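You operate a simulated robot arm through the tools that you are given. There is no shell and no other tool.

You are at the controls of a simulated robot arm. One attempt, no reset.

TASK
Put things in order on the bench fifty-seven. At the end: two of the silver nuts from the bench fifty-seven are on the back shelf of the blue cart; the clear jar (marked "RIVETS") from the bench fifty-seven stands on top of the teal spool; the silver can from the bench fifty-seven stands where the clear jar stood; whatever was shut is shut again. Leave all else as you found it, and nothing knocked over.

The check looks at the end state, three seconds after you hand in, the way a careful person would. Anything else that was tipped, shoved, dropped, spilled or broken makes it a failure.

THE ROBOT
A 6-joint arm with a two-finger parallel gripper, fixed in place. Base frame: the origin is at the foot of the arm, x ahead of it, y to its left, z up; the work surface is at about z = 0. Units: m, degrees, N and s.
With the tool pointing down near the work surface it reaches from about 0.12 to 0.5 m from the base axis. Its first joint turns from -72.0 to 72.0 degrees. Payload 0.65 kg.
Tool frame: the origin (TCP) lies between the finger pads and is the grasp point; the fingertips stand 0.025 m ahead of it; z points along the fingers, y is the line along which they close. Largest opening 0.076 m; finger width 0.018, thickness 0.01; the body of the gripper, 0.036 by 0.078 m, starts 0.045 m behind the TCP.
Orientation is that of the tool frame in the base frame, as [roll, pitch, yaw] about the fixed x, y, z axes, in that order (R = Rz(yaw) Ry(pitch) Rx(roll)). With the fingers straight down and closing along the base's y, the tool's x points along the base's -x, its y along +y and its z along -z.

THE INTERFACE
- The arm moves only by the tool send_rows. Its argument "moves" is a list of rows, each an object of numbers (a shift or turn left out is 0, a gripper value left out holds the last): "jaw": the finger opening in m, from 0 to 0.076; "tx", "ty", "tz": the shift along the base's x, y, z in units of 20 mm (1.0 is 20 mm); "ax", "ay", "az": the turn, a rotation vector about the base's x, y, z in units of 8 degrees (1.0 is 8 degrees). In form: [{"jaw": .., "tx": .., "ty": .., "tz": .., "ax": .., "ay": .., "az": ..}, ...]. A call has 1 to 20 rows; each row shifts and turns the commanded pose from where the row before left it. A call with a number of a shift or a turn outside -1 to 1 is refused whole. A row lasts 0.2 s, in which the tool goes at most 0.05 m and 8.6 degrees; a call with a longer step from one row to the next is refused whole, and so is a gripper value outside its range. A pose out of reach is approached as far as the arm can. The call stops where the force on the tool passes 40 N (or 10 N more than at its start, if that is more) or the arm is blocked; 0.2 s more then pass. Each finger travels about 0.108 m/s and halts on what it meets, pressing with about 45 N; the grip force reading is that of the motor and also rises with nothing between the fingers. The clock runs only during rows and for 0.2 s after the last one: add rows that do not move to give the fingers time. It gives the time, the measured TCP pose, the force on the tool (base axes), the opening and the grip force at its end, in the units of the frame above (readings bear some noise), with the torque about the TCP (base axes, N m) and any sound that the robot's microphone picked up, and new pictures: "views" is both (left out), scene, wrist or none.
- Cameras (640 x 400 px; columns grow to the right, rows downward): "scene" is fixed at [0.0607, 0.2668, 0.4242]; the picture's right is [-0.77, -0.64, 0.00], its down [-0.25, 0.30, -0.92] and it looks along [0.59, -0.70, -0.40] (base axes); focal length 214 px, centre (320, 200). "wrist" rides on the gripper at [0.058, 0.011, -0.081] in the tool frame; the picture's right is [-0.18, 0.98, 0.00], its down [-0.75, -0.14, -0.64] and it looks along [-0.63, -0.12, 0.77] (tool axes); focal length 243 px, centre (320, 200). There is no depth. A picture from a camera that has moved, and an enlarged one, comes with that camera's place and axes in the base frame and with its lens.
- inspect(camera, box): a new picture of the part [left, top, right, bottom] of that camera's present view, enlarged. The clock stands still meanwhile.
- sign_off(): hands the job in; it is judged then, once.

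Nothing tells you positions but the pictures and the camera data. Unless the task says otherwise, let go and move clear before handing in.

The tools are called after ">>>" as name(argument=value, ...) on one line, values as JSON. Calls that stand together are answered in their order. send_rows: Moves the arm, as the interface text tells. Its arguments: {"type":"object","properties":{"moves":{"type":"array","items":{"type":"object","properties":{"jaw":{"type":"number"},"tx":{"type":"number"},"ty":{"type":"number"},"tz":{"type":"number"},"ax":{"type":"number"},"ay":{"type":"number"},"az":{"type":"number"}}}},"views":{"type":"string","enum":["both","scene","wrist","none"]}},"required":["moves"]} The other tools are called the same way: inspect (camera, box) takes an enlarged picture of a part of a camera's view; sign_off () hands the job in.

At the start:

```text
t: 0.0
eef_pos: [0.2034, -0.1562, 0.3795]
tool_rot: [-180.0, 0.0, -180.0]
ft_force: [0.5, 0.1, 0.3]
wrist_torque: [0.01, -0.03, -0.04]
width: 0.076
grip_force: 0.0
```

scene: 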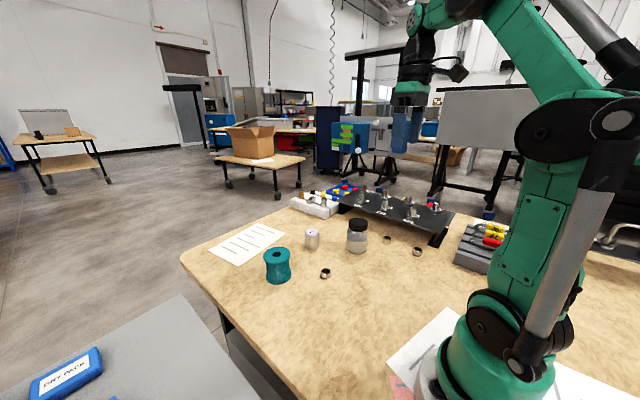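
wrist: 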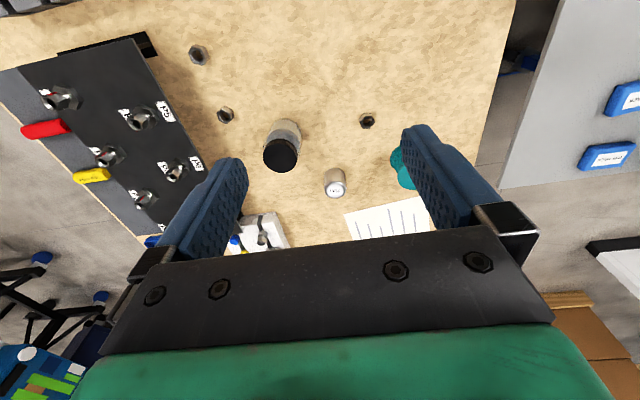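

I see the bench with a teal spool, a silver can, a clear jar with a black lid and three nuts. There are also a dark rack and a grey/blue cart at the left. I'll look closer before moving.

>>> inspect(camera="scene", box=[180, 170, 500, 370])

>>> inspect(camera="scene", box=[0, 270, 240, 400])

>>> inspect(camera="wrist", box=[160, 20, 480, 260])

>>> inspect(camera="wrist", box=[440, 0, 640, 300])

>>> inspect(camera="scene", box=[420, 190, 640, 330])

```text
2.00 times, centred on (340, 270) of scene
camera zoom: at [0.0607, 0.2668, 0.4242], right [-0.77, -0.64, 0.0], down [-0.25, 0.3, -0.92], along [0.59, -0.7, -0.4], focal length 429 px, centre (280, 60)
```

zoom: 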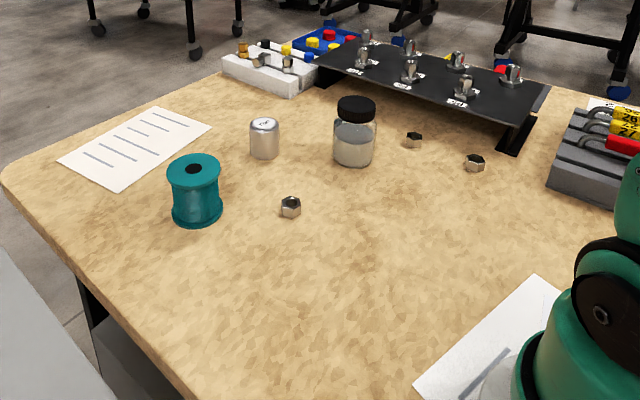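

```text
2.67 times, centred on (120, 335) of scene
camera zoom: at [0.0607, 0.2668, 0.4242], right [-0.77, -0.64, 0.0], down [-0.25, 0.3, -0.92], along [0.59, -0.7, -0.4], focal length 572 px, centre (853, -160)
```

zoom: 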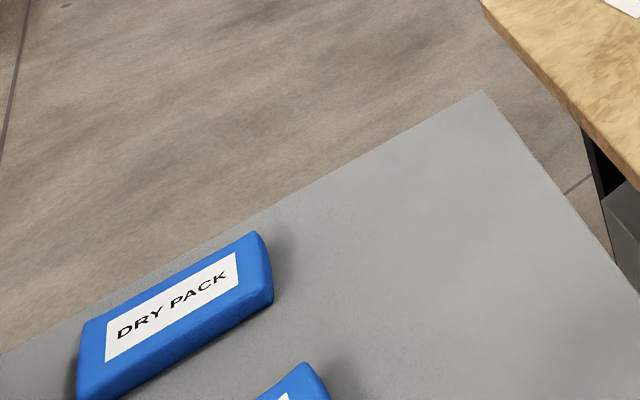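

```text
1.67 times, centred on (320, 140) of wrist
camera zoom: at [0.1443, -0.1438, 0.458], right [0.18, 0.98, 0.0], down [0.75, -0.14, 0.64], along [0.63, -0.12, -0.77], focal length 404 px, centre (320, 300)
```

zoom: 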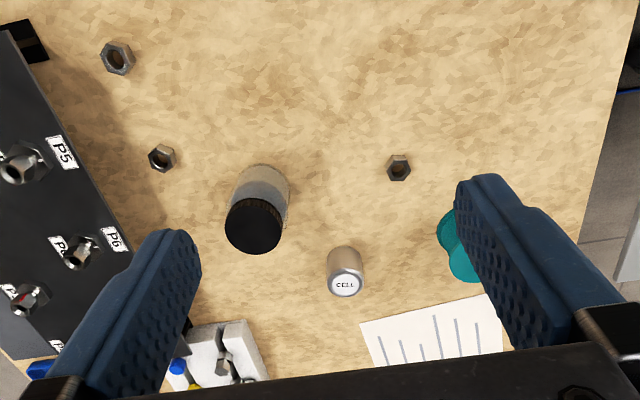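

```text
1.33 times, centred on (540, 150) of wrist
camera zoom: at [0.1443, -0.1438, 0.458], right [0.18, 0.98, 0.0], down [0.75, -0.14, 0.64], along [0.63, -0.12, -0.77], focal length 324 px, centre (27, 267)
```

zoom: 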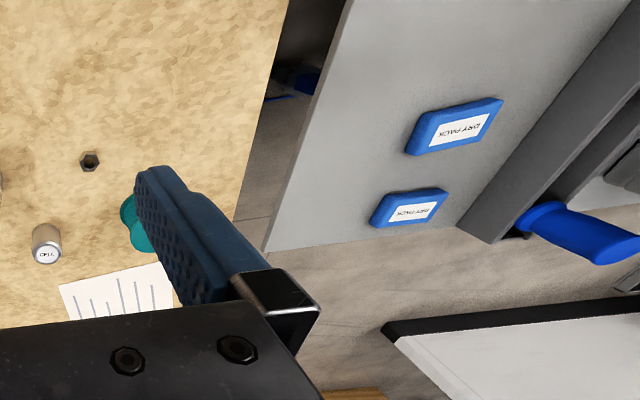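

```text
2.86 times, centred on (530, 260) of scene
camera zoom: at [0.0607, 0.2668, 0.4242], right [-0.77, -0.64, 0.0], down [-0.25, 0.3, -0.92], along [0.59, -0.7, -0.4], focal length 613 px, centre (-280, 29)
```

zoom: 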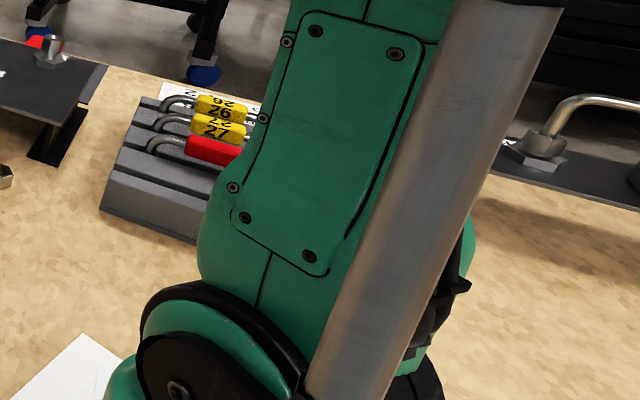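

The wrist picture shows the cart to the arm's left, with a grey deck and blue packs. I put the nuts at about (0.34,-0.09), (0.28,-0.35) and (0.18,-0.35). The jar is near (0.34,-0.25), the can near (0.455,-0.165) and the spool near (0.445,-0.01). Next I'll swing left, staying high, to look at the cart.

>>> send_rows(moves=[{"ty": 1}, {"ty": 1}, {"ty": 1}, {"ty": 1}, {"ty": 1}, {"ty": 1}, {"ty": 1}, {"ty": 1}, {"ty": 1}, {"ty": 1}, {"ty": 1}, {"ty": 1}, {"ty": 1}, {"ty": 1}, {"ty": 1}], views="both")

```text
t: 3.2
eef_pos: [0.2012, 0.1437, 0.3797]
tool_rot: [179.9, 0.0, 180.0]
ft_force: [-0.2, 0.3, -1.2]
wrist_torque: [0.02, 0.01, 0.0]
width: 0.0761
grip_force: 0.1
camera wrist: at [0.143, 0.1557, 0.4568], right [0.18, 0.98, 0.0], down [0.75, -0.14, 0.64], along [0.63, -0.12, -0.77], focal length 243 px, centre (320, 200)
```

scene: 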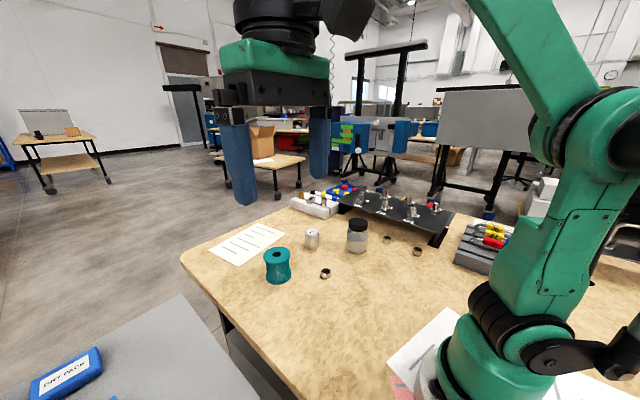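
wrist: 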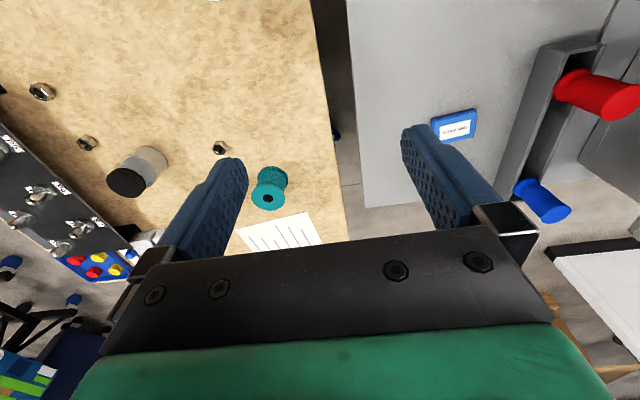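

The cart has a grey deck with packs on it, and what looks like a rail or trough with red and blue rolls behind. I'll turn the gripper left to see the whole cart.

>>> send_rows(moves=[{"az": 1}, {"az": 1}, {"az": 1}, {"az": 1}, {"az": 1}, {"az": 1}, {"az": 1}], views="wrist")

```text
t: 4.8
eef_pos: [0.2028, 0.1453, 0.3801]
tool_rot: [179.9, 0.1, -123.8]
ft_force: [0.8, -0.3, -0.2]
wrist_torque: [-0.01, -0.02, 0.0]
width: 0.076
grip_force: 0.0
camera wrist: at [0.1614, 0.1028, 0.4583], right [-0.71, 0.7, 0.0], down [0.54, 0.55, 0.64], along [0.45, 0.46, -0.77], focal length 243 px, centre (320, 200)
```

wrist: 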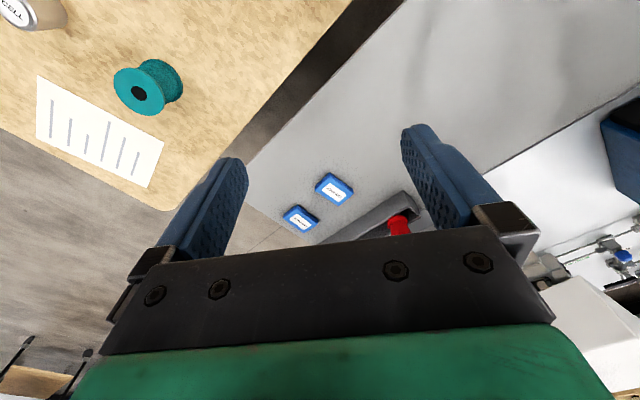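

The deck is at about z = 0, with packs near (0.38,0.37) and (0.51,0.39). I'll turn further and tilt the gripper up so the camera sees the whole cart and whatever sits behind it.

>>> send_rows(moves=[{"az": 1}, {"az": 1}, {"az": 1}, {"az": 1}, {"ax": 1, "ty": -0.5}, {"ax": 1, "ty": -0.5}, {"ax": 1, "ty": -0.5}, {"ax": 1, "ty": -0.5}], views="wrist")

```text
t: 6.6
eef_pos: [0.2025, 0.1067, 0.3797]
tool_rot: [178.7, 32.2, -92.3]
ft_force: [0.1, 0.5, 0.2]
wrist_torque: [-0.01, 0.01, 0.0]
width: 0.076
grip_force: 0.0
camera wrist: at [0.189, 0.0133, 0.4151], right [-0.98, 0.18, 0.11], down [0.17, 0.29, 0.94], along [0.14, 0.94, -0.31], focal length 243 px, centre (320, 200)
```

wrist: 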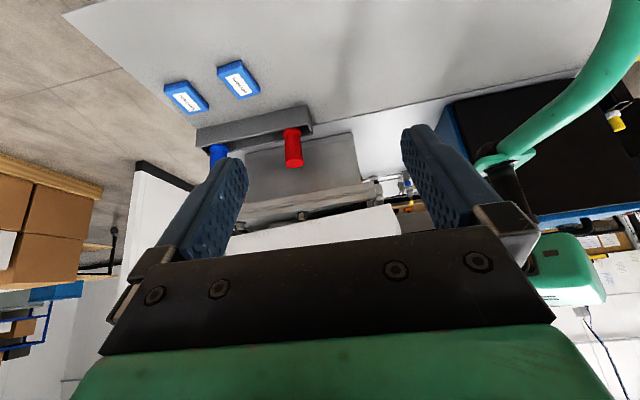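

>>> inspect(camera="wrist", box=[400, 0, 640, 240])

>>> inspect(camera="wrist", box=[60, 0, 420, 240])

```text
1.67 times, centred on (520, 120) of wrist
camera zoom: at [0.189, 0.0133, 0.4151], right [-0.98, 0.18, 0.11], down [0.17, 0.29, 0.94], along [0.14, 0.94, -0.31], focal length 404 px, centre (-13, 333)
```

zoom: 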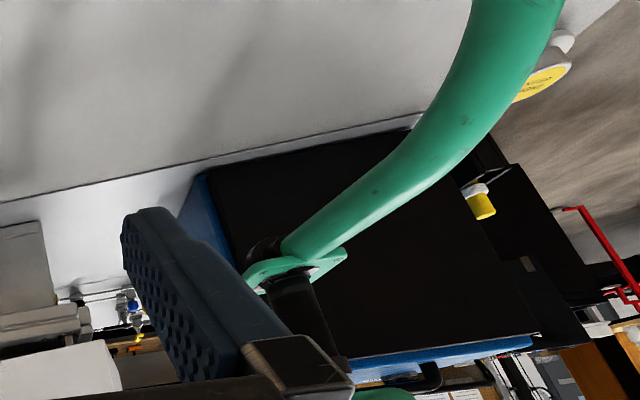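

```text
1.67 times, centred on (240, 120) of wrist
camera zoom: at [0.189, 0.0133, 0.4151], right [-0.98, 0.18, 0.11], down [0.17, 0.29, 0.94], along [0.14, 0.94, -0.31], focal length 404 px, centre (453, 333)
```

zoom: 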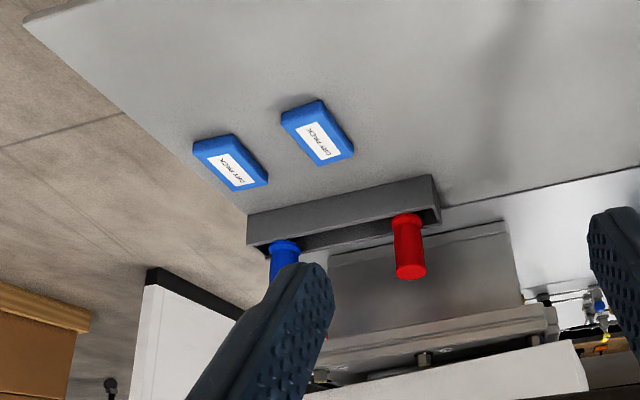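

>>> send_rows(moves=[{"ax": -1, "ty": 1}, {"ax": -1, "ty": 1}, {"ax": -1, "ty": 1}, {"ax": -1, "ty": 1}, {"ax": -1, "ty": 1}, {"ax": -1, "ty": 1}, {"ty": 1}, {"ty": 1}], views="both")

```text
t: 8.4
eef_pos: [0.1938, 0.2415, 0.3582]
tool_rot: [-179.3, -16.0, -92.1]
ft_force: [-0.1, 0.8, -1.2]
wrist_torque: [0.02, 0.01, -0.02]
width: 0.0759
grip_force: 0.0
out of reach, approached as far as the arm can: row 6, 7, 8
camera wrist: at [0.1808, 0.2086, 0.4501], right [-0.98, 0.21, -0.06], down [0.17, 0.9, 0.41], along [0.14, 0.39, -0.91], focal length 243 px, centre (320, 200)
```

scene: 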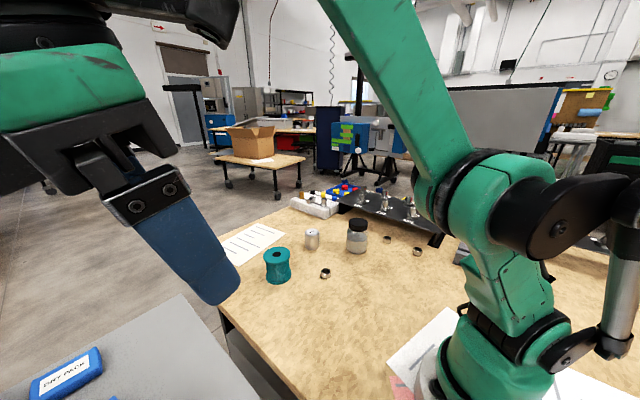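
wrist: 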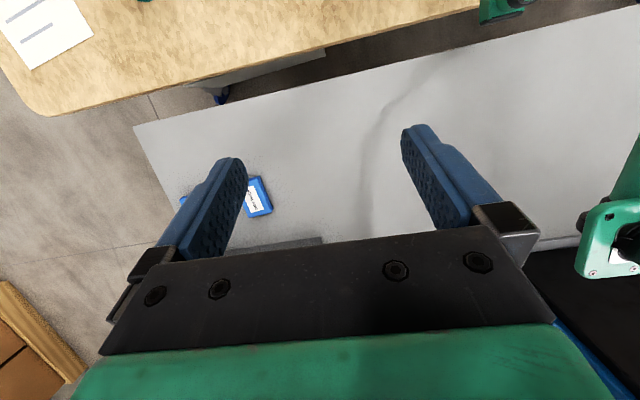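

The grey table on the left doesn't look like a blue cart. I'll swing back and look at the right side and far end of the bench.

>>> send_rows(moves=[{"ax": 1, "ty": -1}, {"ax": 1, "ty": -1}, {"ty": -1, "az": -1}, {"ty": -1, "az": -1}, {"ty": -1, "az": -1}, {"ty": -1, "az": -1}, {"ty": -1, "az": -1}, {"ty": -1, "az": -1}, {"ty": -1, "az": -1}, {"ty": -1, "az": -1}, {"ty": -1, "az": -1}, {"ty": -1, "az": -1}, {"ty": -1, "az": -1}, {"ty": -1, "az": -1}, {"ty": -1, "az": -1}, {"ty": -1, "az": -1}, {"ty": -1, "az": -1}, {"ty": -1, "az": -1}, {"ty": -1, "az": -1}, {"ty": -1, "az": -1}], views="both")

>>> send_rows(moves=[{"az": -1, "ty": -1}, {"az": -1, "ty": -1}, {"az": -1}, {"az": -1}], views="both")

```text
t: 12.6
eef_pos: [0.1941, -0.1588, 0.358]
tool_rot: [-180.0, 0.0, 123.9]
ft_force: [0.4, -0.1, -0.2]
wrist_torque: [-0.02, -0.01, -0.02]
width: 0.0761
grip_force: 0.1
camera wrist: at [0.1711, -0.1043, 0.4368], right [0.92, 0.39, 0.0], down [0.3, -0.7, 0.64], along [0.25, -0.59, -0.77], focal length 243 px, centre (320, 200)
```

scene: 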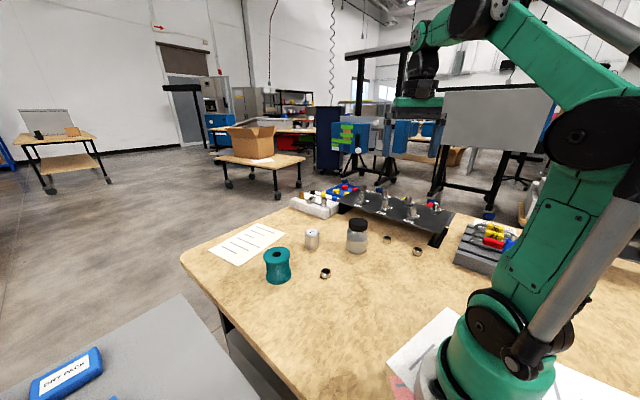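
wrist: 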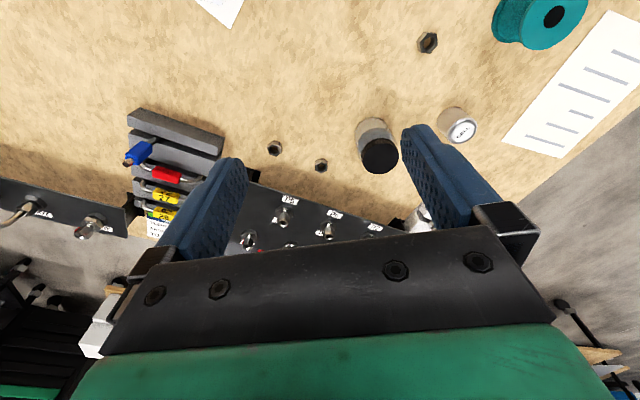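

```text
t: 13.6
eef_pos: [0.194, -0.1974, 0.3579]
tool_rot: [-180.0, 0.1, 92.0]
ft_force: [0.2, 0.3, -0.3]
wrist_torque: [-0.01, 0.02, -0.02]
width: 0.0758
grip_force: 0.1
camera wrist: at [0.2026, -0.139, 0.4363], right [0.99, -0.15, 0.0], down [-0.12, -0.76, 0.64], along [-0.1, -0.64, -0.77], focal length 243 px, centre (320, 200)
```

scene: 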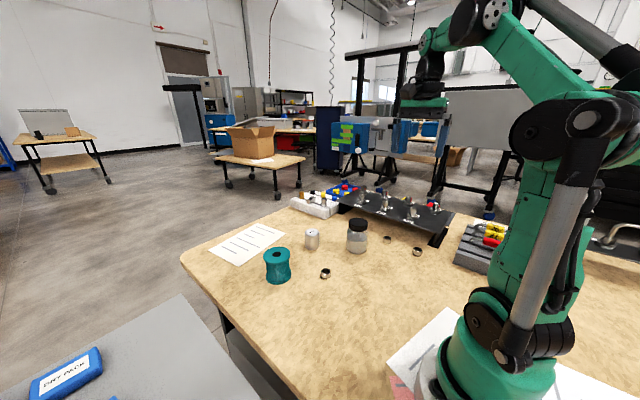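
wrist: 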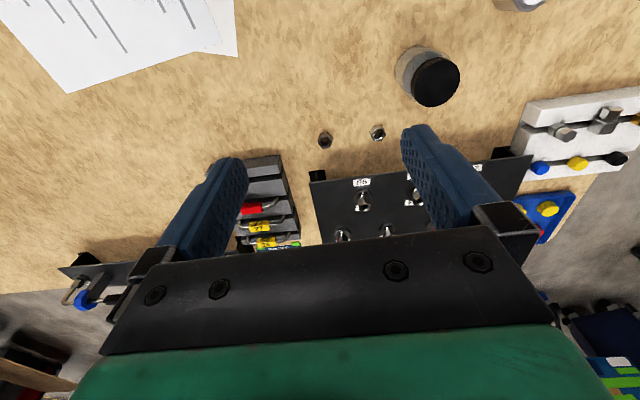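

The right side holds only panels and a padlock rack, with no cart. The left structure needs a better look from several angles, so I'll go back there with the fingers out of the line of sight.

>>> send_rows(moves=[{"ty": 0.5, "az": 1}, {"ty": 0.5, "az": 1}, {"ty": 0.5, "az": 1}, {"ty": 0.5, "az": 1}, {"ty": 0.5, "az": 1}, {"ty": 0.5, "az": 1}, {"ty": 0.5, "az": 1}, {"ty": 0.5, "az": 1}, {"ty": 0.5, "az": 1}, {"ty": 0.5, "az": 1}, {"ty": 0.5, "az": 1}, {"ty": 0.5, "az": 1}, {"ty": 0.5, "az": 1}, {"ty": 0.5, "az": 1}, {"ty": 0.5, "az": 1}, {"ty": 0.5, "az": 1}, {"ty": 0.5, "az": 1}, {"ty": 0.5, "az": 1}, {"ty": 0.5, "az": 1}, {"ty": 0.5, "az": 1}], views="none")

>>> send_rows(moves=[{"az": 1, "tx": 1}, {"az": 1, "tx": 1}, {"az": 1, "tx": 1}, {"ax": 1, "tx": 1}, {"ax": 1, "tx": 1}], views="wrist")

```text
t: 17.8
eef_pos: [0.1943, 0.0025, 0.3562]
tool_rot: [-180.0, 0.0, -107.9]
ft_force: [0.3, 0.1, 0.5]
wrist_torque: [0.01, -0.01, -0.01]
width: 0.0758
grip_force: 0.0
```

```text
t: 19.0
eef_pos: [0.2937, 0.0029, 0.3574]
tool_rot: [-178.2, 16.0, -83.6]
ft_force: [-0.1, -0.1, 0.6]
wrist_torque: [0.0, -0.02, -0.02]
width: 0.0759
grip_force: 0.1
camera wrist: at [0.2879, -0.076, 0.4164], right [-1.0, 0.08, 0.02], down [0.06, 0.56, 0.83], along [0.05, 0.83, -0.56], focal length 243 px, centre (320, 200)
```

wrist: 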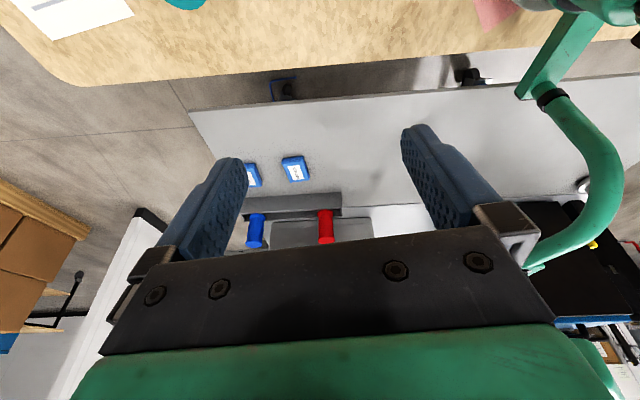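

>>> inspect(camera="wrist", box=[180, 60, 420, 260])

>>> inspect(camera="wrist", box=[400, 0, 640, 300])

>>> inspect(camera="scene", box=[180, 170, 340, 270])

>>> inspect(camera="scene", box=[140, 60, 460, 260])

```text
2.00 times, centred on (300, 160) of wrist
camera zoom: at [0.2879, -0.076, 0.4164], right [-1.0, 0.08, 0.02], down [0.06, 0.56, 0.83], along [0.05, 0.83, -0.56], focal length 485 px, centre (360, 280)
```

zoom: 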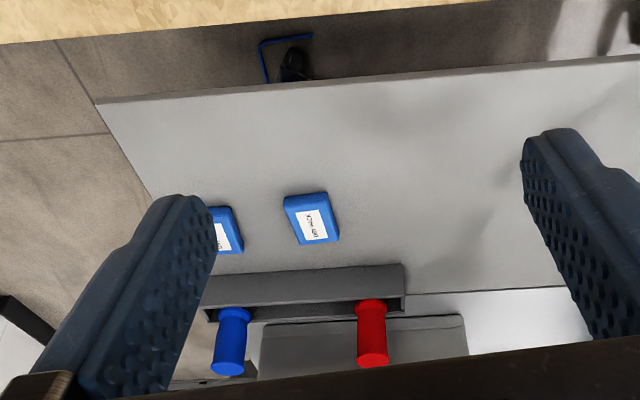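

```text
1.33 times, centred on (520, 150) of wrist
camera zoom: at [0.2879, -0.076, 0.4164], right [-1.0, 0.08, 0.02], down [0.06, 0.56, 0.83], along [0.05, 0.83, -0.56], focal length 324 px, centre (53, 267)
```

zoom: 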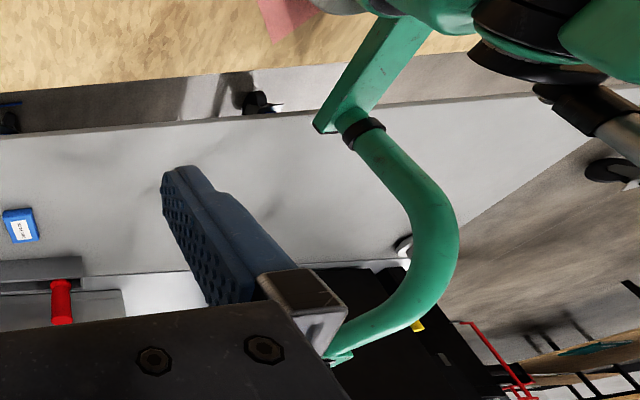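

```text
4.00 times, centred on (260, 220) of scene
camera zoom: at [0.0607, 0.2668, 0.4242], right [-0.77, -0.64, 0.0], down [-0.25, 0.3, -0.92], along [0.59, -0.7, -0.4], focal length 858 px, centre (560, 120)
```

zoom: 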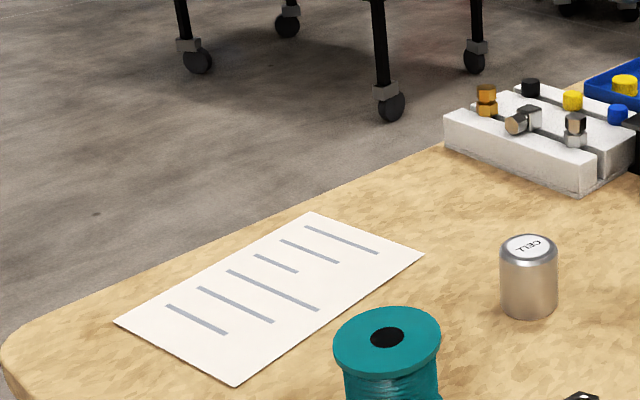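

```text
2.00 times, centred on (300, 160) of scene
camera zoom: at [0.0607, 0.2668, 0.4242], right [-0.77, -0.64, 0.0], down [-0.25, 0.3, -0.92], along [0.59, -0.7, -0.4], focal length 429 px, centre (360, 280)
```

zoom: 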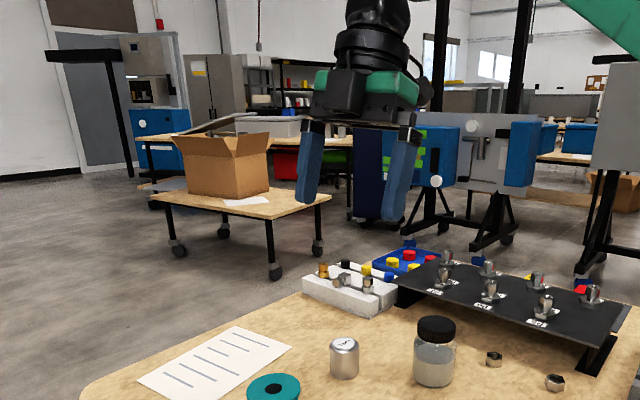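

The green pipe looks like the fixed camera's bracket. I'll tilt further to see past the grey table's back edge.

>>> send_rows(moves=[{"ax": 1, "ty": 0.5}, {"ax": 1, "ty": 0.5}, {"ax": 1, "ty": 0.5}, {"ax": 1, "ty": 0.5}, {"ty": 0.5}], views="wrist")

>>> inspect(camera="wrist", box=[0, 0, 400, 250])

>>> inspect(camera="wrist", box=[240, 0, 640, 250])

```text
t: 20.2
eef_pos: [0.2941, 0.0529, 0.3572]
tool_rot: [-173.3, 47.7, -81.1]
ft_force: [-0.3, -1.2, -0.3]
wrist_torque: [0.01, 0.01, 0.01]
width: 0.076
grip_force: 0.1
camera wrist: at [0.2888, -0.0471, 0.3659], right [-1.0, 0.05, 0.06], down [0.06, 0.03, 1.0], along [0.05, 1.0, -0.03], focal length 243 px, centre (320, 200)
```

wrist: 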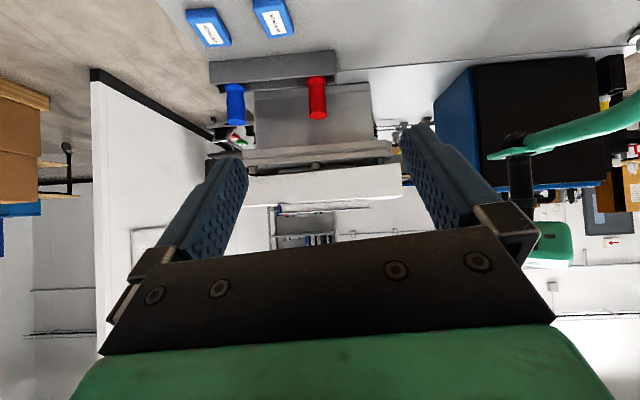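

```text
1.60 times, centred on (200, 125) of wrist
camera zoom: at [0.2888, -0.0471, 0.3659], right [-1.0, 0.05, 0.06], down [0.06, 0.03, 1.0], along [0.05, 1.0, -0.03], focal length 388 px, centre (512, 320)
```

zoom: 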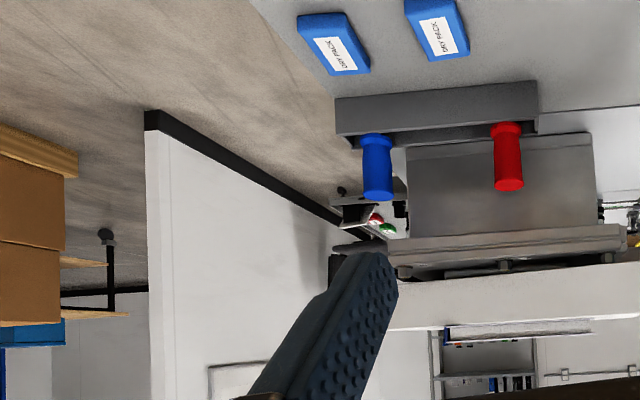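

```text
1.60 times, centred on (440, 125) of wrist
camera zoom: at [0.2888, -0.0471, 0.3659], right [-1.0, 0.05, 0.06], down [0.06, 0.03, 1.0], along [0.05, 1.0, -0.03], focal length 388 px, centre (128, 320)
```

zoom: 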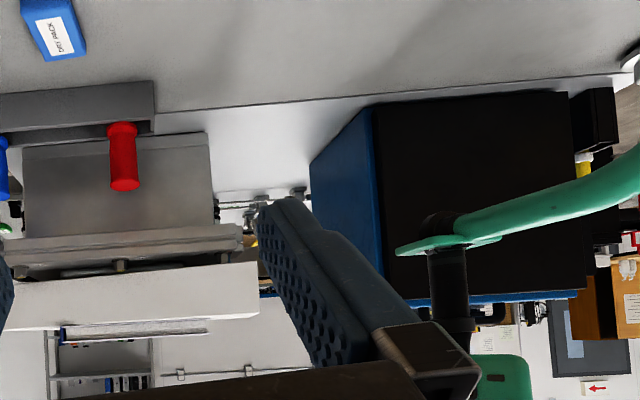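

The table's back edge carries only a trough with upright red and blue rollers, and the blue/black box is further behind. I'll look to the right and behind with the same tilt before deciding which is the "blue cart".

>>> send_rows(moves=[{"ax": -1}, {"ax": -1}, {"ax": -1}, {"ax": -1}, {"ax": -1}, {"ax": -1}, {"az": -1}, {"az": -1}, {"az": -1}, {"az": -1}, {"az": -1}, {"az": -1}, {"az": -1}, {"az": -1}, {"az": -1}, {"az": -1}, {"az": -1}, {"az": -1}, {"az": -1}, {"az": -1}], views="none")

>>> send_rows(moves=[{"az": -1, "tx": -1}, {"az": -1, "tx": -1}, {"az": -1, "tx": -1}, {"az": -1, "tx": -1}, {"az": -1}, {"az": -1}, {"az": -1}, {"az": -1}, {"ax": -1, "ty": -0.5}, {"ax": -1, "ty": -0.5}, {"ax": -1, "ty": -0.5}, {"ax": -1, "ty": -0.5}, {"ax": -1}], views="wrist")

```text
t: 24.4
eef_pos: [0.2929, 0.0519, 0.3585]
tool_rot: [180.0, 0.0, 164.0]
ft_force: [0.9, 0.1, 0.3]
wrist_torque: [-0.03, 0.0, -0.01]
width: 0.0761
grip_force: 0.0
```

```text
t: 27.2
eef_pos: [0.2147, 0.0132, 0.358]
tool_rot: [-171.5, 39.4, 102.9]
ft_force: [-1.0, -0.2, -0.4]
wrist_torque: [-0.02, -0.03, -0.03]
width: 0.0762
grip_force: 0.1
camera wrist: at [0.2145, 0.1098, 0.3793], right [1.0, -0.01, 0.01], down [-0.01, -0.17, 0.99], along [-0.01, -0.99, -0.17], focal length 243 px, centre (320, 200)
```

wrist: 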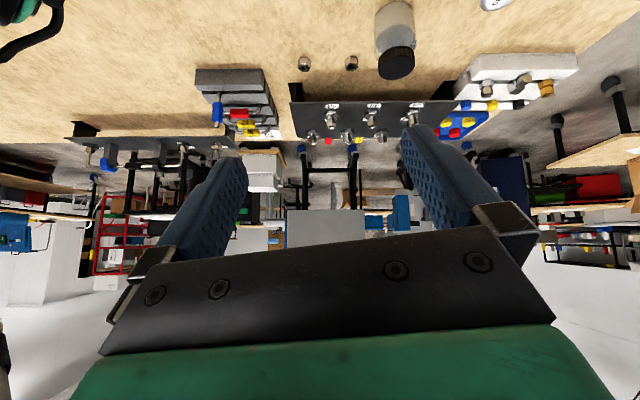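

Nothing cart-like is on the right. The bluish tubing seen in the gap may be the frame of the left-hand table, so I'll go back and look down into that gap from close by.

>>> send_rows(moves=[{"ax": 1}, {"ax": 1}, {"ax": 1}, {"ax": 1}, {"ax": 1}, {"az": 1}, {"az": 1}, {"az": 1}, {"az": 1}, {"az": 1}, {"az": 1}, {"az": 1}, {"az": 1}, {"az": 1}, {"az": 1}, {"az": 1}, {"az": 1}, {"az": 1}, {"az": 1}, {"az": 1}], views="none")

>>> send_rows(moves=[{"az": 1, "tx": 1, "ty": 1}, {"az": 1, "tx": 1, "ty": 1}, {"az": 1, "tx": 1, "ty": 1}, {"az": 1, "tx": 1, "ty": 1}, {"az": 1, "ty": 1}, {"az": 1, "ty": 1}, {"ty": 1}, {"ty": 1}, {"tz": -1}, {"tz": -1}], views="both")

```text
t: 31.4
eef_pos: [0.2136, 0.0134, 0.357]
tool_rot: [-179.9, 0.0, -139.8]
ft_force: [0.2, -0.3, 0.4]
wrist_torque: [-0.02, -0.01, 0.01]
width: 0.0761
grip_force: 0.1
```

```text
t: 33.6
eef_pos: [0.2942, 0.1729, 0.3184]
tool_rot: [180.0, 0.1, -92.0]
ft_force: [-0.4, 0.1, -0.3]
wrist_torque: [0.03, 0.06, 0.04]
width: 0.0762
grip_force: 0.1
camera wrist: at [0.2805, 0.1153, 0.3973], right [-0.98, 0.22, 0.0], down [0.17, 0.75, 0.64], along [0.14, 0.63, -0.77], focal length 243 px, centre (320, 200)
```

scene: 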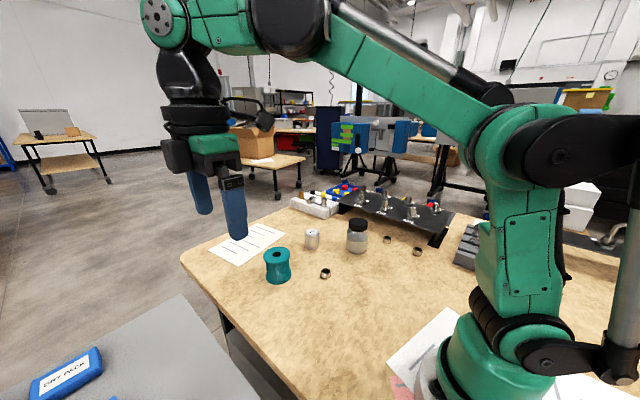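
wrist: 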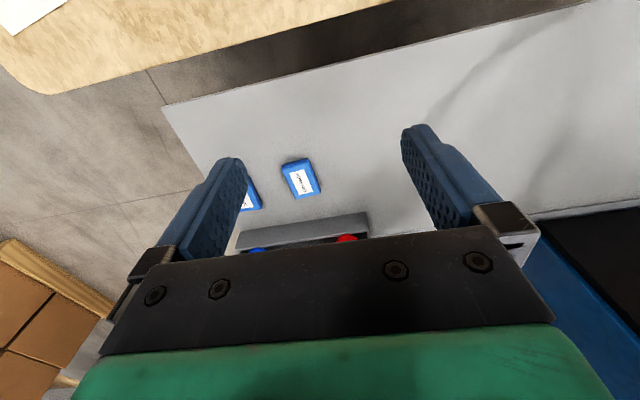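

>>> inspect(camera="wrist", box=[140, 0, 640, 260])

>>> inspect(camera="wrist", box=[140, 80, 300, 180])

>>> inspect(camera="scene", box=[180, 280, 340, 400])

```text
1.28 times, centred on (390, 130) of wrist
camera zoom: at [0.2805, 0.1153, 0.3973], right [-0.98, 0.22, 0.0], down [0.17, 0.75, 0.64], along [0.14, 0.63, -0.77], focal length 311 px, centre (230, 290)
```

zoom: 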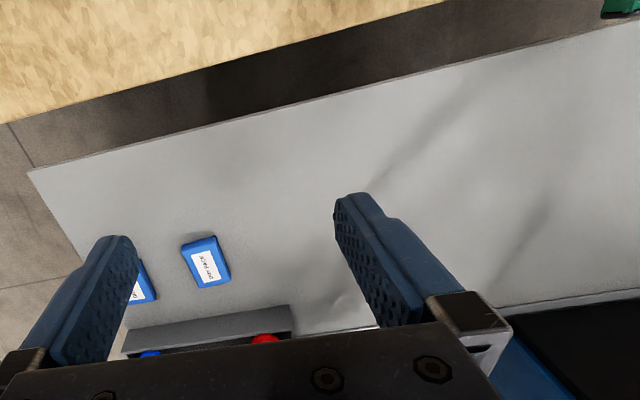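

```text
4.00 times, centred on (220, 130) of wrist
camera zoom: at [0.2805, 0.1153, 0.3973], right [-0.98, 0.22, 0.0], down [0.17, 0.75, 0.64], along [0.14, 0.63, -0.77], focal length 970 px, centre (720, 480)
```

zoom: 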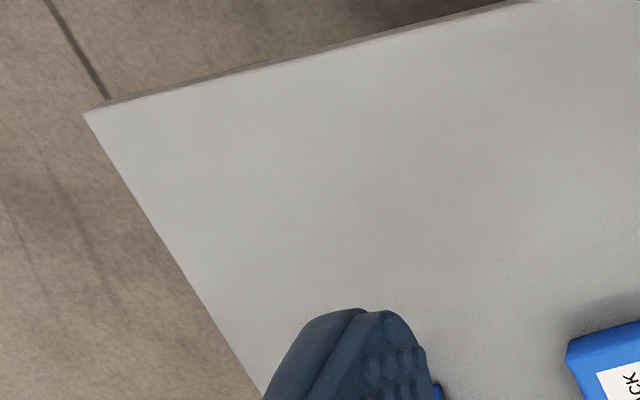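

```text
3.33 times, centred on (260, 340) of scene
camera zoom: at [0.0607, 0.2668, 0.4242], right [-0.77, -0.64, 0.0], down [-0.25, 0.3, -0.92], along [0.59, -0.7, -0.4], focal length 715 px, centre (520, -267)
```

zoom: 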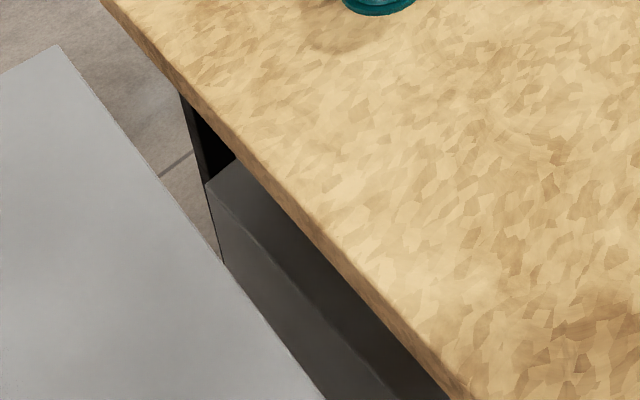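

>>> send_rows(moves=[{"az": 1}, {"az": 1}, {"az": 1}, {"az": 1}, {"az": 1}, {"az": 1}, {"az": 1}, {"az": 1}], views="wrist")

```text
t: 35.4
eef_pos: [0.2943, 0.1729, 0.3183]
tool_rot: [180.0, 0.0, -27.8]
ft_force: [0.5, -0.3, 0.4]
wrist_torque: [0.01, -0.02, -0.02]
width: 0.0763
grip_force: 0.0
camera wrist: at [0.3401, 0.1362, 0.3969], right [-0.62, -0.78, 0.0], down [-0.6, 0.48, 0.64], along [-0.5, 0.4, -0.77], focal length 243 px, centre (320, 200)
```

wrist: 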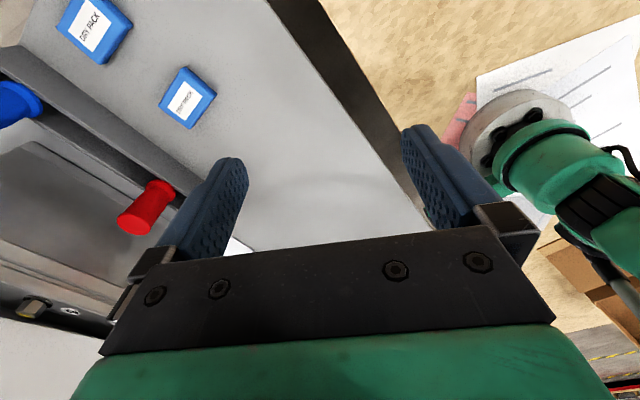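

>>> send_rows(moves=[{"ax": 0.62, "ay": 0.78}, {"ax": 0.62, "ay": 0.78}, {"ax": 0.62, "ay": 0.78}, {"ax": 0.62, "ay": 0.78}], views="wrist")

>>> inspect(camera="wrist", box=[0, 0, 400, 250])

>>> inspect(camera="wrist", box=[240, 0, 640, 250])

```text
t: 36.4
eef_pos: [0.294, 0.1737, 0.3176]
tool_rot: [-173.5, 31.3, -26.1]
ft_force: [-0.3, 0.3, -0.2]
wrist_torque: [0.0, 0.01, 0.03]
width: 0.0761
grip_force: 0.0
camera wrist: at [0.3661, 0.115, 0.3526], right [-0.62, -0.78, 0.0], down [-0.24, 0.19, 0.95], along [-0.74, 0.59, -0.31], focal length 243 px, centre (320, 200)
```

wrist: 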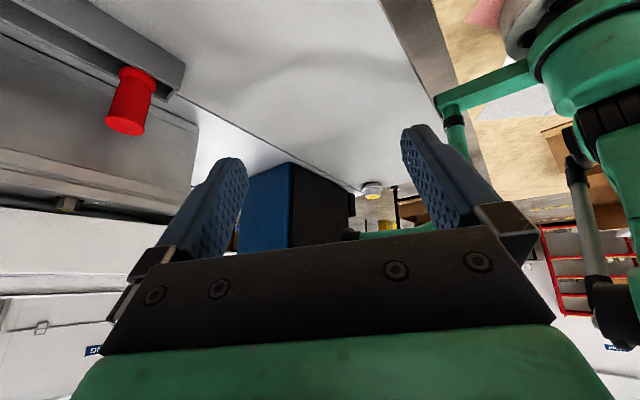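

```text
1.60 times, centred on (200, 125) of wrist
camera zoom: at [0.3661, 0.115, 0.3526], right [-0.62, -0.78, 0.0], down [-0.24, 0.19, 0.95], along [-0.74, 0.59, -0.31], focal length 388 px, centre (512, 320)
```

zoom: 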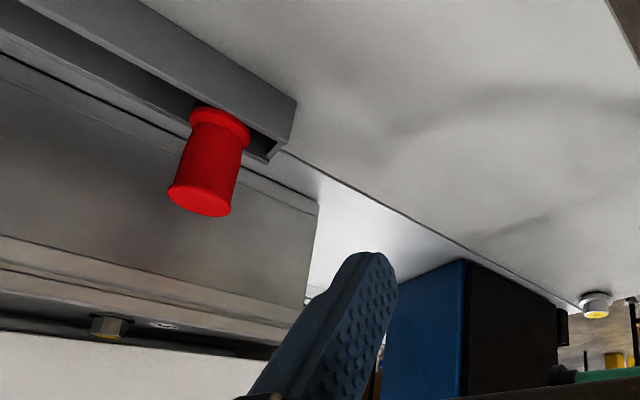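

```text
1.60 times, centred on (440, 125) of wrist
camera zoom: at [0.3661, 0.115, 0.3526], right [-0.62, -0.78, 0.0], down [-0.24, 0.19, 0.95], along [-0.74, 0.59, -0.31], focal length 388 px, centre (128, 320)
```

zoom: 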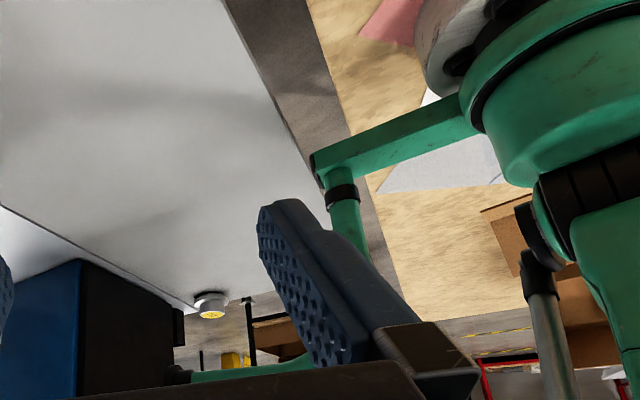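

I triangulated the structure at the table's back edge: a box or ledge at y≈0.48–0.52, about 0.085 m high, with red and blue cylinders on it. It could be a raised back shelf, so I'll get a closer look.

>>> send_rows(moves=[{"ax": -0.62, "ay": -0.78}, {"ax": -0.62, "ay": -0.78}, {"ax": -0.62, "ay": -0.78}, {"ax": -0.62, "ay": -0.78}, {"az": -1}, {"az": -1}, {"az": -1}, {"az": -1}, {"az": -1}, {"az": -1}, {"az": -1}, {"ax": 1, "tx": 0.5}, {"ax": 1, "tx": 0.5}, {"ax": 1, "tx": 0.5}, {"ax": 1}, {"ty": 1}, {"ty": 1}, {"ty": 1}], views="wrist")

>>> inspect(camera="wrist", box=[160, 0, 480, 200])

```text
t: 40.2
eef_pos: [0.3241, 0.2326, 0.3187]
tool_rot: [-176.3, 31.8, -83.0]
ft_force: [-0.2, 0.1, -0.1]
wrist_torque: [0.01, 0.01, -0.03]
width: 0.076
grip_force: 0.0
camera wrist: at [0.3194, 0.1395, 0.3537], right [-1.0, 0.07, 0.04], down [0.06, 0.31, 0.95], along [0.05, 0.95, -0.31], focal length 243 px, centre (320, 200)
```

wrist: 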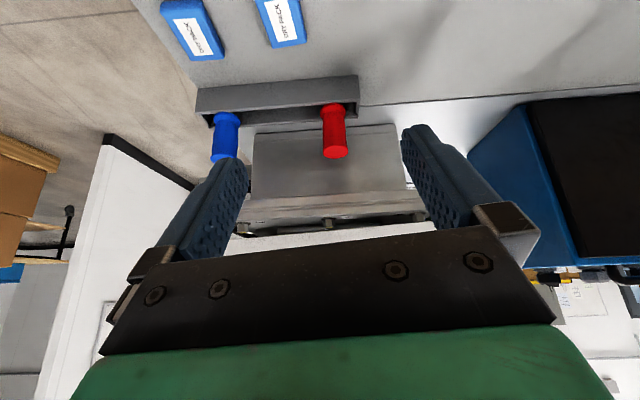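

```text
2.00 times, centred on (320, 100) of wrist
camera zoom: at [0.3194, 0.1395, 0.3537], right [-1.0, 0.07, 0.04], down [0.06, 0.31, 0.95], along [0.05, 0.95, -0.31], focal length 485 px, centre (320, 400)
```

zoom: 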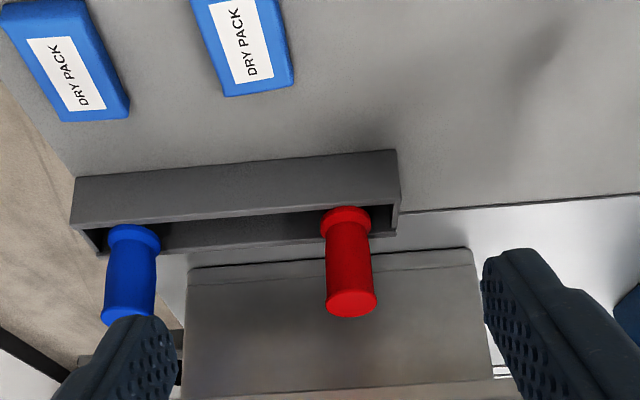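

The trough holds two upright tools, so it isn't a shelf. I'll back off over the bench and look under the side table through the gap, to see whether it has a blue frame or shelves.

>>> send_rows(moves=[{"ty": -1, "ax": -1}, {"ty": -1}, {"ty": -1}, {"ty": -1}, {"ty": -1}, {"ty": -1}, {"ty": -1}, {"ty": -1}, {"ty": -1}, {"ty": -1}, {"ty": -1}, {"ty": -1}, {"ty": -1}, {"ty": -1}, {"ty": -1}, {"ty": -1}, {"ty": -1}, {"ty": -1}, {"ty": -1}, {"ty": -1}], views="wrist")

>>> inspect(camera="wrist", box=[100, 0, 420, 200])

>>> inspect(camera="wrist", box=[320, 0, 640, 200])

```text
t: 44.4
eef_pos: [0.3227, -0.1652, 0.3164]
tool_rot: [-177.3, 23.7, -83.5]
ft_force: [0.5, 0.8, 0.2]
wrist_torque: [-0.01, 0.01, 0.0]
width: 0.0761
grip_force: 0.1
camera wrist: at [0.3181, -0.2523, 0.3643], right [-1.0, 0.07, 0.03], down [0.06, 0.44, 0.9], along [0.05, 0.9, -0.44], focal length 243 px, centre (320, 200)
```

wrist: 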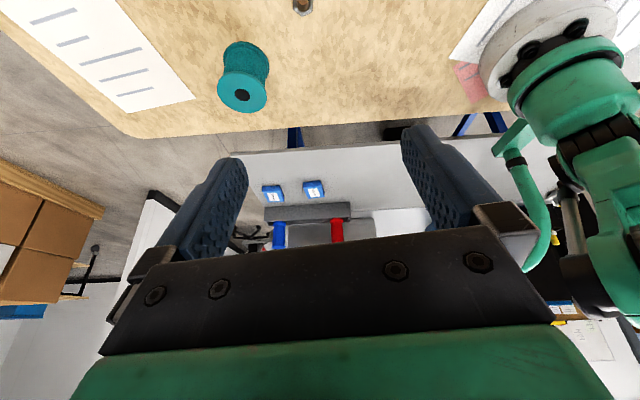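

```text
2.00 times, centred on (260, 100) of wrist
camera zoom: at [0.3181, -0.2523, 0.3643], right [-1.0, 0.07, 0.03], down [0.06, 0.44, 0.9], along [0.05, 0.9, -0.44], focal length 485 px, centre (440, 400)
```

zoom: 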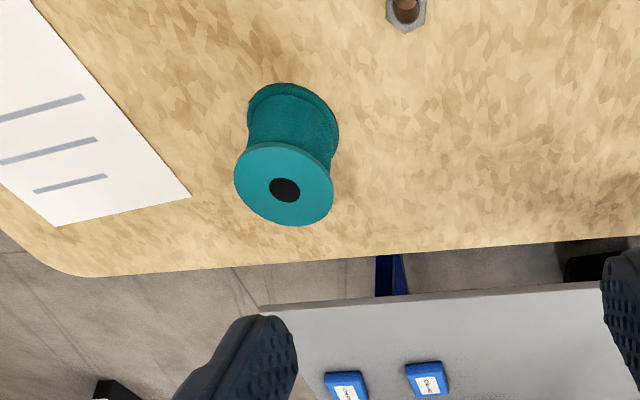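

```text
2.00 times, centred on (480, 100) of wrist
camera zoom: at [0.3181, -0.2523, 0.3643], right [-1.0, 0.07, 0.03], down [0.06, 0.44, 0.9], along [0.05, 0.9, -0.44], focal length 485 px, centre (0, 400)
```

zoom: 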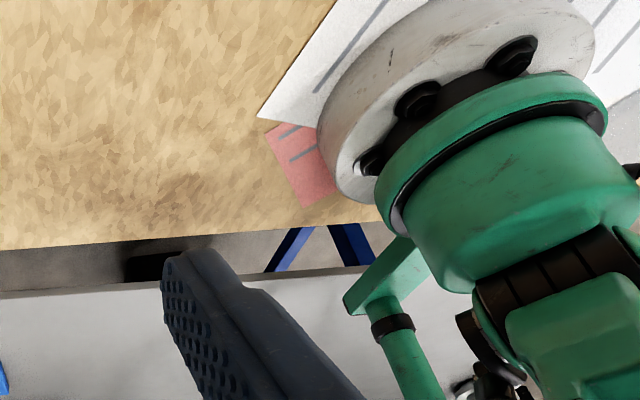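

There are blue legs under the grey deck, so the side table on the left looks like the "blue cart". Before settling, I'll also look closely at the blue item at the far right corner of the bench.

>>> send_rows(moves=[{"ax": -1, "tz": 0.5}, {"ax": -1, "tz": 0.5}, {"ax": -1, "tz": 0.5}, {"az": -1}, {"az": -1}, {"az": -1}, {"az": -1}, {"az": -1}, {"az": -1}, {"az": -1}, {"az": -1}, {"az": -1}, {"az": -1}, {"az": -1}, {"az": -1}, {"az": -1}, {"az": -1}, {"az": -1}], views="wrist")

>>> send_rows(moves=[{"az": -1, "ay": 0}, {"az": -1}, {"ax": -0.7, "ay": -0.7}, {"ax": -0.7, "ay": -0.7}, {"ax": -0.7, "ay": -0.7}], views="wrist")

>>> inspect(camera="wrist", box=[160, 0, 480, 230])

```text
t: 48.2
eef_pos: [0.3177, -0.1652, 0.3418]
tool_rot: [-179.9, 0.0, 155.8]
ft_force: [-1.2, -0.1, -0.1]
wrist_torque: [-0.02, 0.0, -0.02]
width: 0.0759
grip_force: 0.0
out of reach, approached as far as the arm can: row 1, 2
camera wrist: at [0.269, -0.1296, 0.4201], right [0.57, 0.82, 0.0], down [0.63, -0.44, 0.64], along [0.53, -0.37, -0.77], focal length 243 px, centre (320, 200)
```

wrist: 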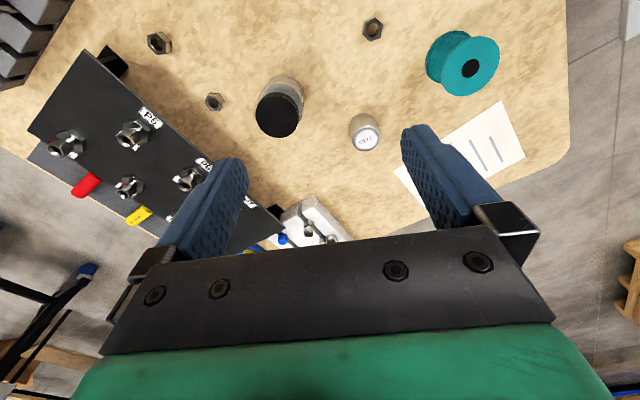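

```text
t: 49.4
eef_pos: [0.3187, -0.1648, 0.3419]
tool_rot: [-177.9, 23.9, 140.5]
ft_force: [-0.9, -1.2, 0.1]
wrist_torque: [-0.01, -0.01, 0.0]
width: 0.0761
grip_force: 0.1
camera wrist: at [0.2609, -0.0981, 0.3893], right [0.77, 0.64, 0.04], down [0.26, -0.36, 0.9], along [0.59, -0.68, -0.44], focal length 243 px, centre (320, 200)
```

wrist: 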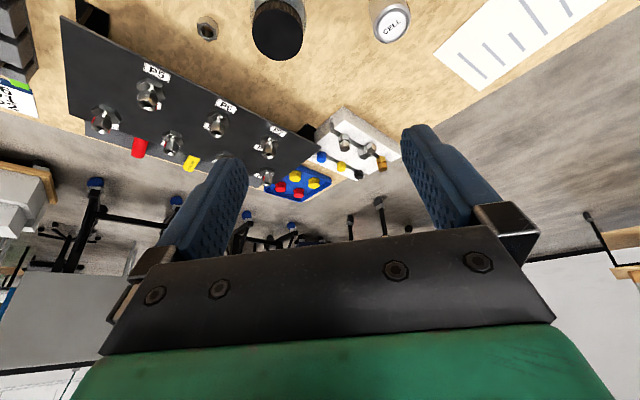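

```text
1.74 times, centred on (320, 115) of wrist
camera zoom: at [0.2609, -0.0981, 0.3893], right [0.77, 0.64, 0.04], down [0.26, -0.36, 0.9], along [0.59, -0.68, -0.44], focal length 422 px, centre (320, 348)
```

zoom: 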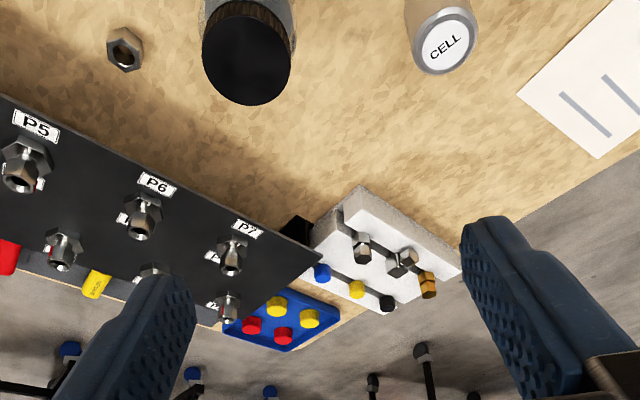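

The blue tray on the right only holds caps, so the blue-legged table on the left is the only thing the arm can reach that fits "blue cart". I'll level the tool and compare the three nuts, the can and the jar.

>>> send_rows(moves=[{"ax": 0.7, "ay": 0.7}, {"ax": 0.7, "ay": 0.7}, {"ax": 0.7, "ay": 0.7, "tx": -1}, {"az": 1, "tx": -1, "ty": 0.5}, {"az": 1, "tx": -1, "ty": 0.5}, {"tx": -1}, {"tx": -1}], views="wrist")

>>> inspect(camera="wrist", box=[160, 60, 400, 220])

>>> inspect(camera="wrist", box=[340, 40, 500, 150])

```text
t: 51.0
eef_pos: [0.2181, -0.1431, 0.3396]
tool_rot: [179.9, 0.0, 156.1]
ft_force: [0.5, -0.2, -0.1]
wrist_torque: [0.01, -0.02, 0.0]
width: 0.0761
grip_force: 0.1
camera wrist: at [0.1689, -0.1098, 0.4191], right [0.57, 0.82, 0.0], down [0.63, -0.43, 0.64], along [0.53, -0.36, -0.77], focal length 243 px, centre (320, 200)
```

wrist: 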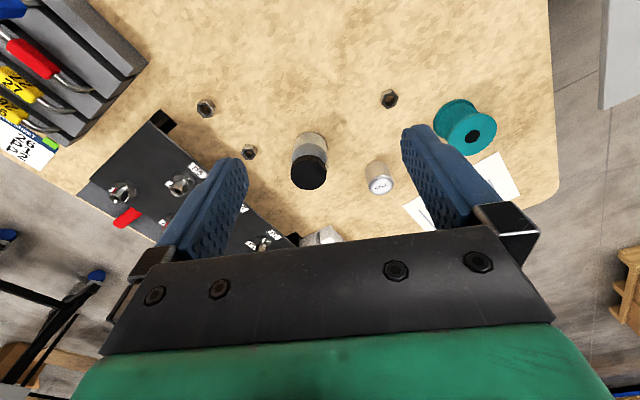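

```text
2.50 times, centred on (280, 140) of wrist
camera zoom: at [0.1689, -0.1098, 0.4191], right [0.57, 0.82, 0.0], down [0.63, -0.43, 0.64], along [0.53, -0.36, -0.77], focal length 606 px, centre (420, 350)
```

zoom: 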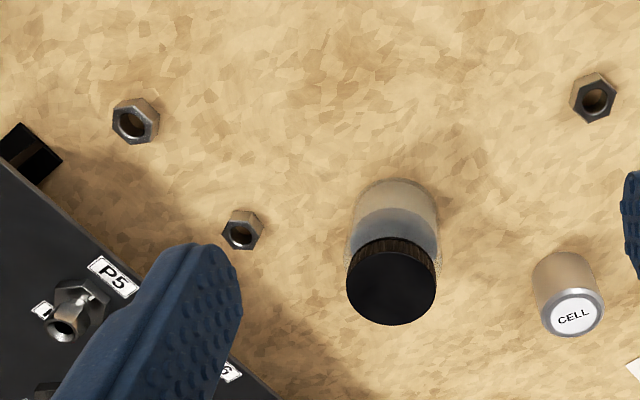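

```text
3.64 times, centred on (420, 95) of wrist
camera zoom: at [0.1689, -0.1098, 0.4191], right [0.57, 0.82, 0.0], down [0.63, -0.43, 0.64], along [0.53, -0.36, -0.77], focal length 882 px, centre (-44, 582)
```

zoom: 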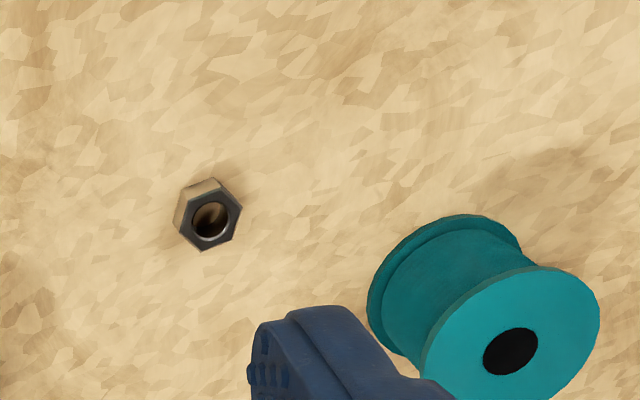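

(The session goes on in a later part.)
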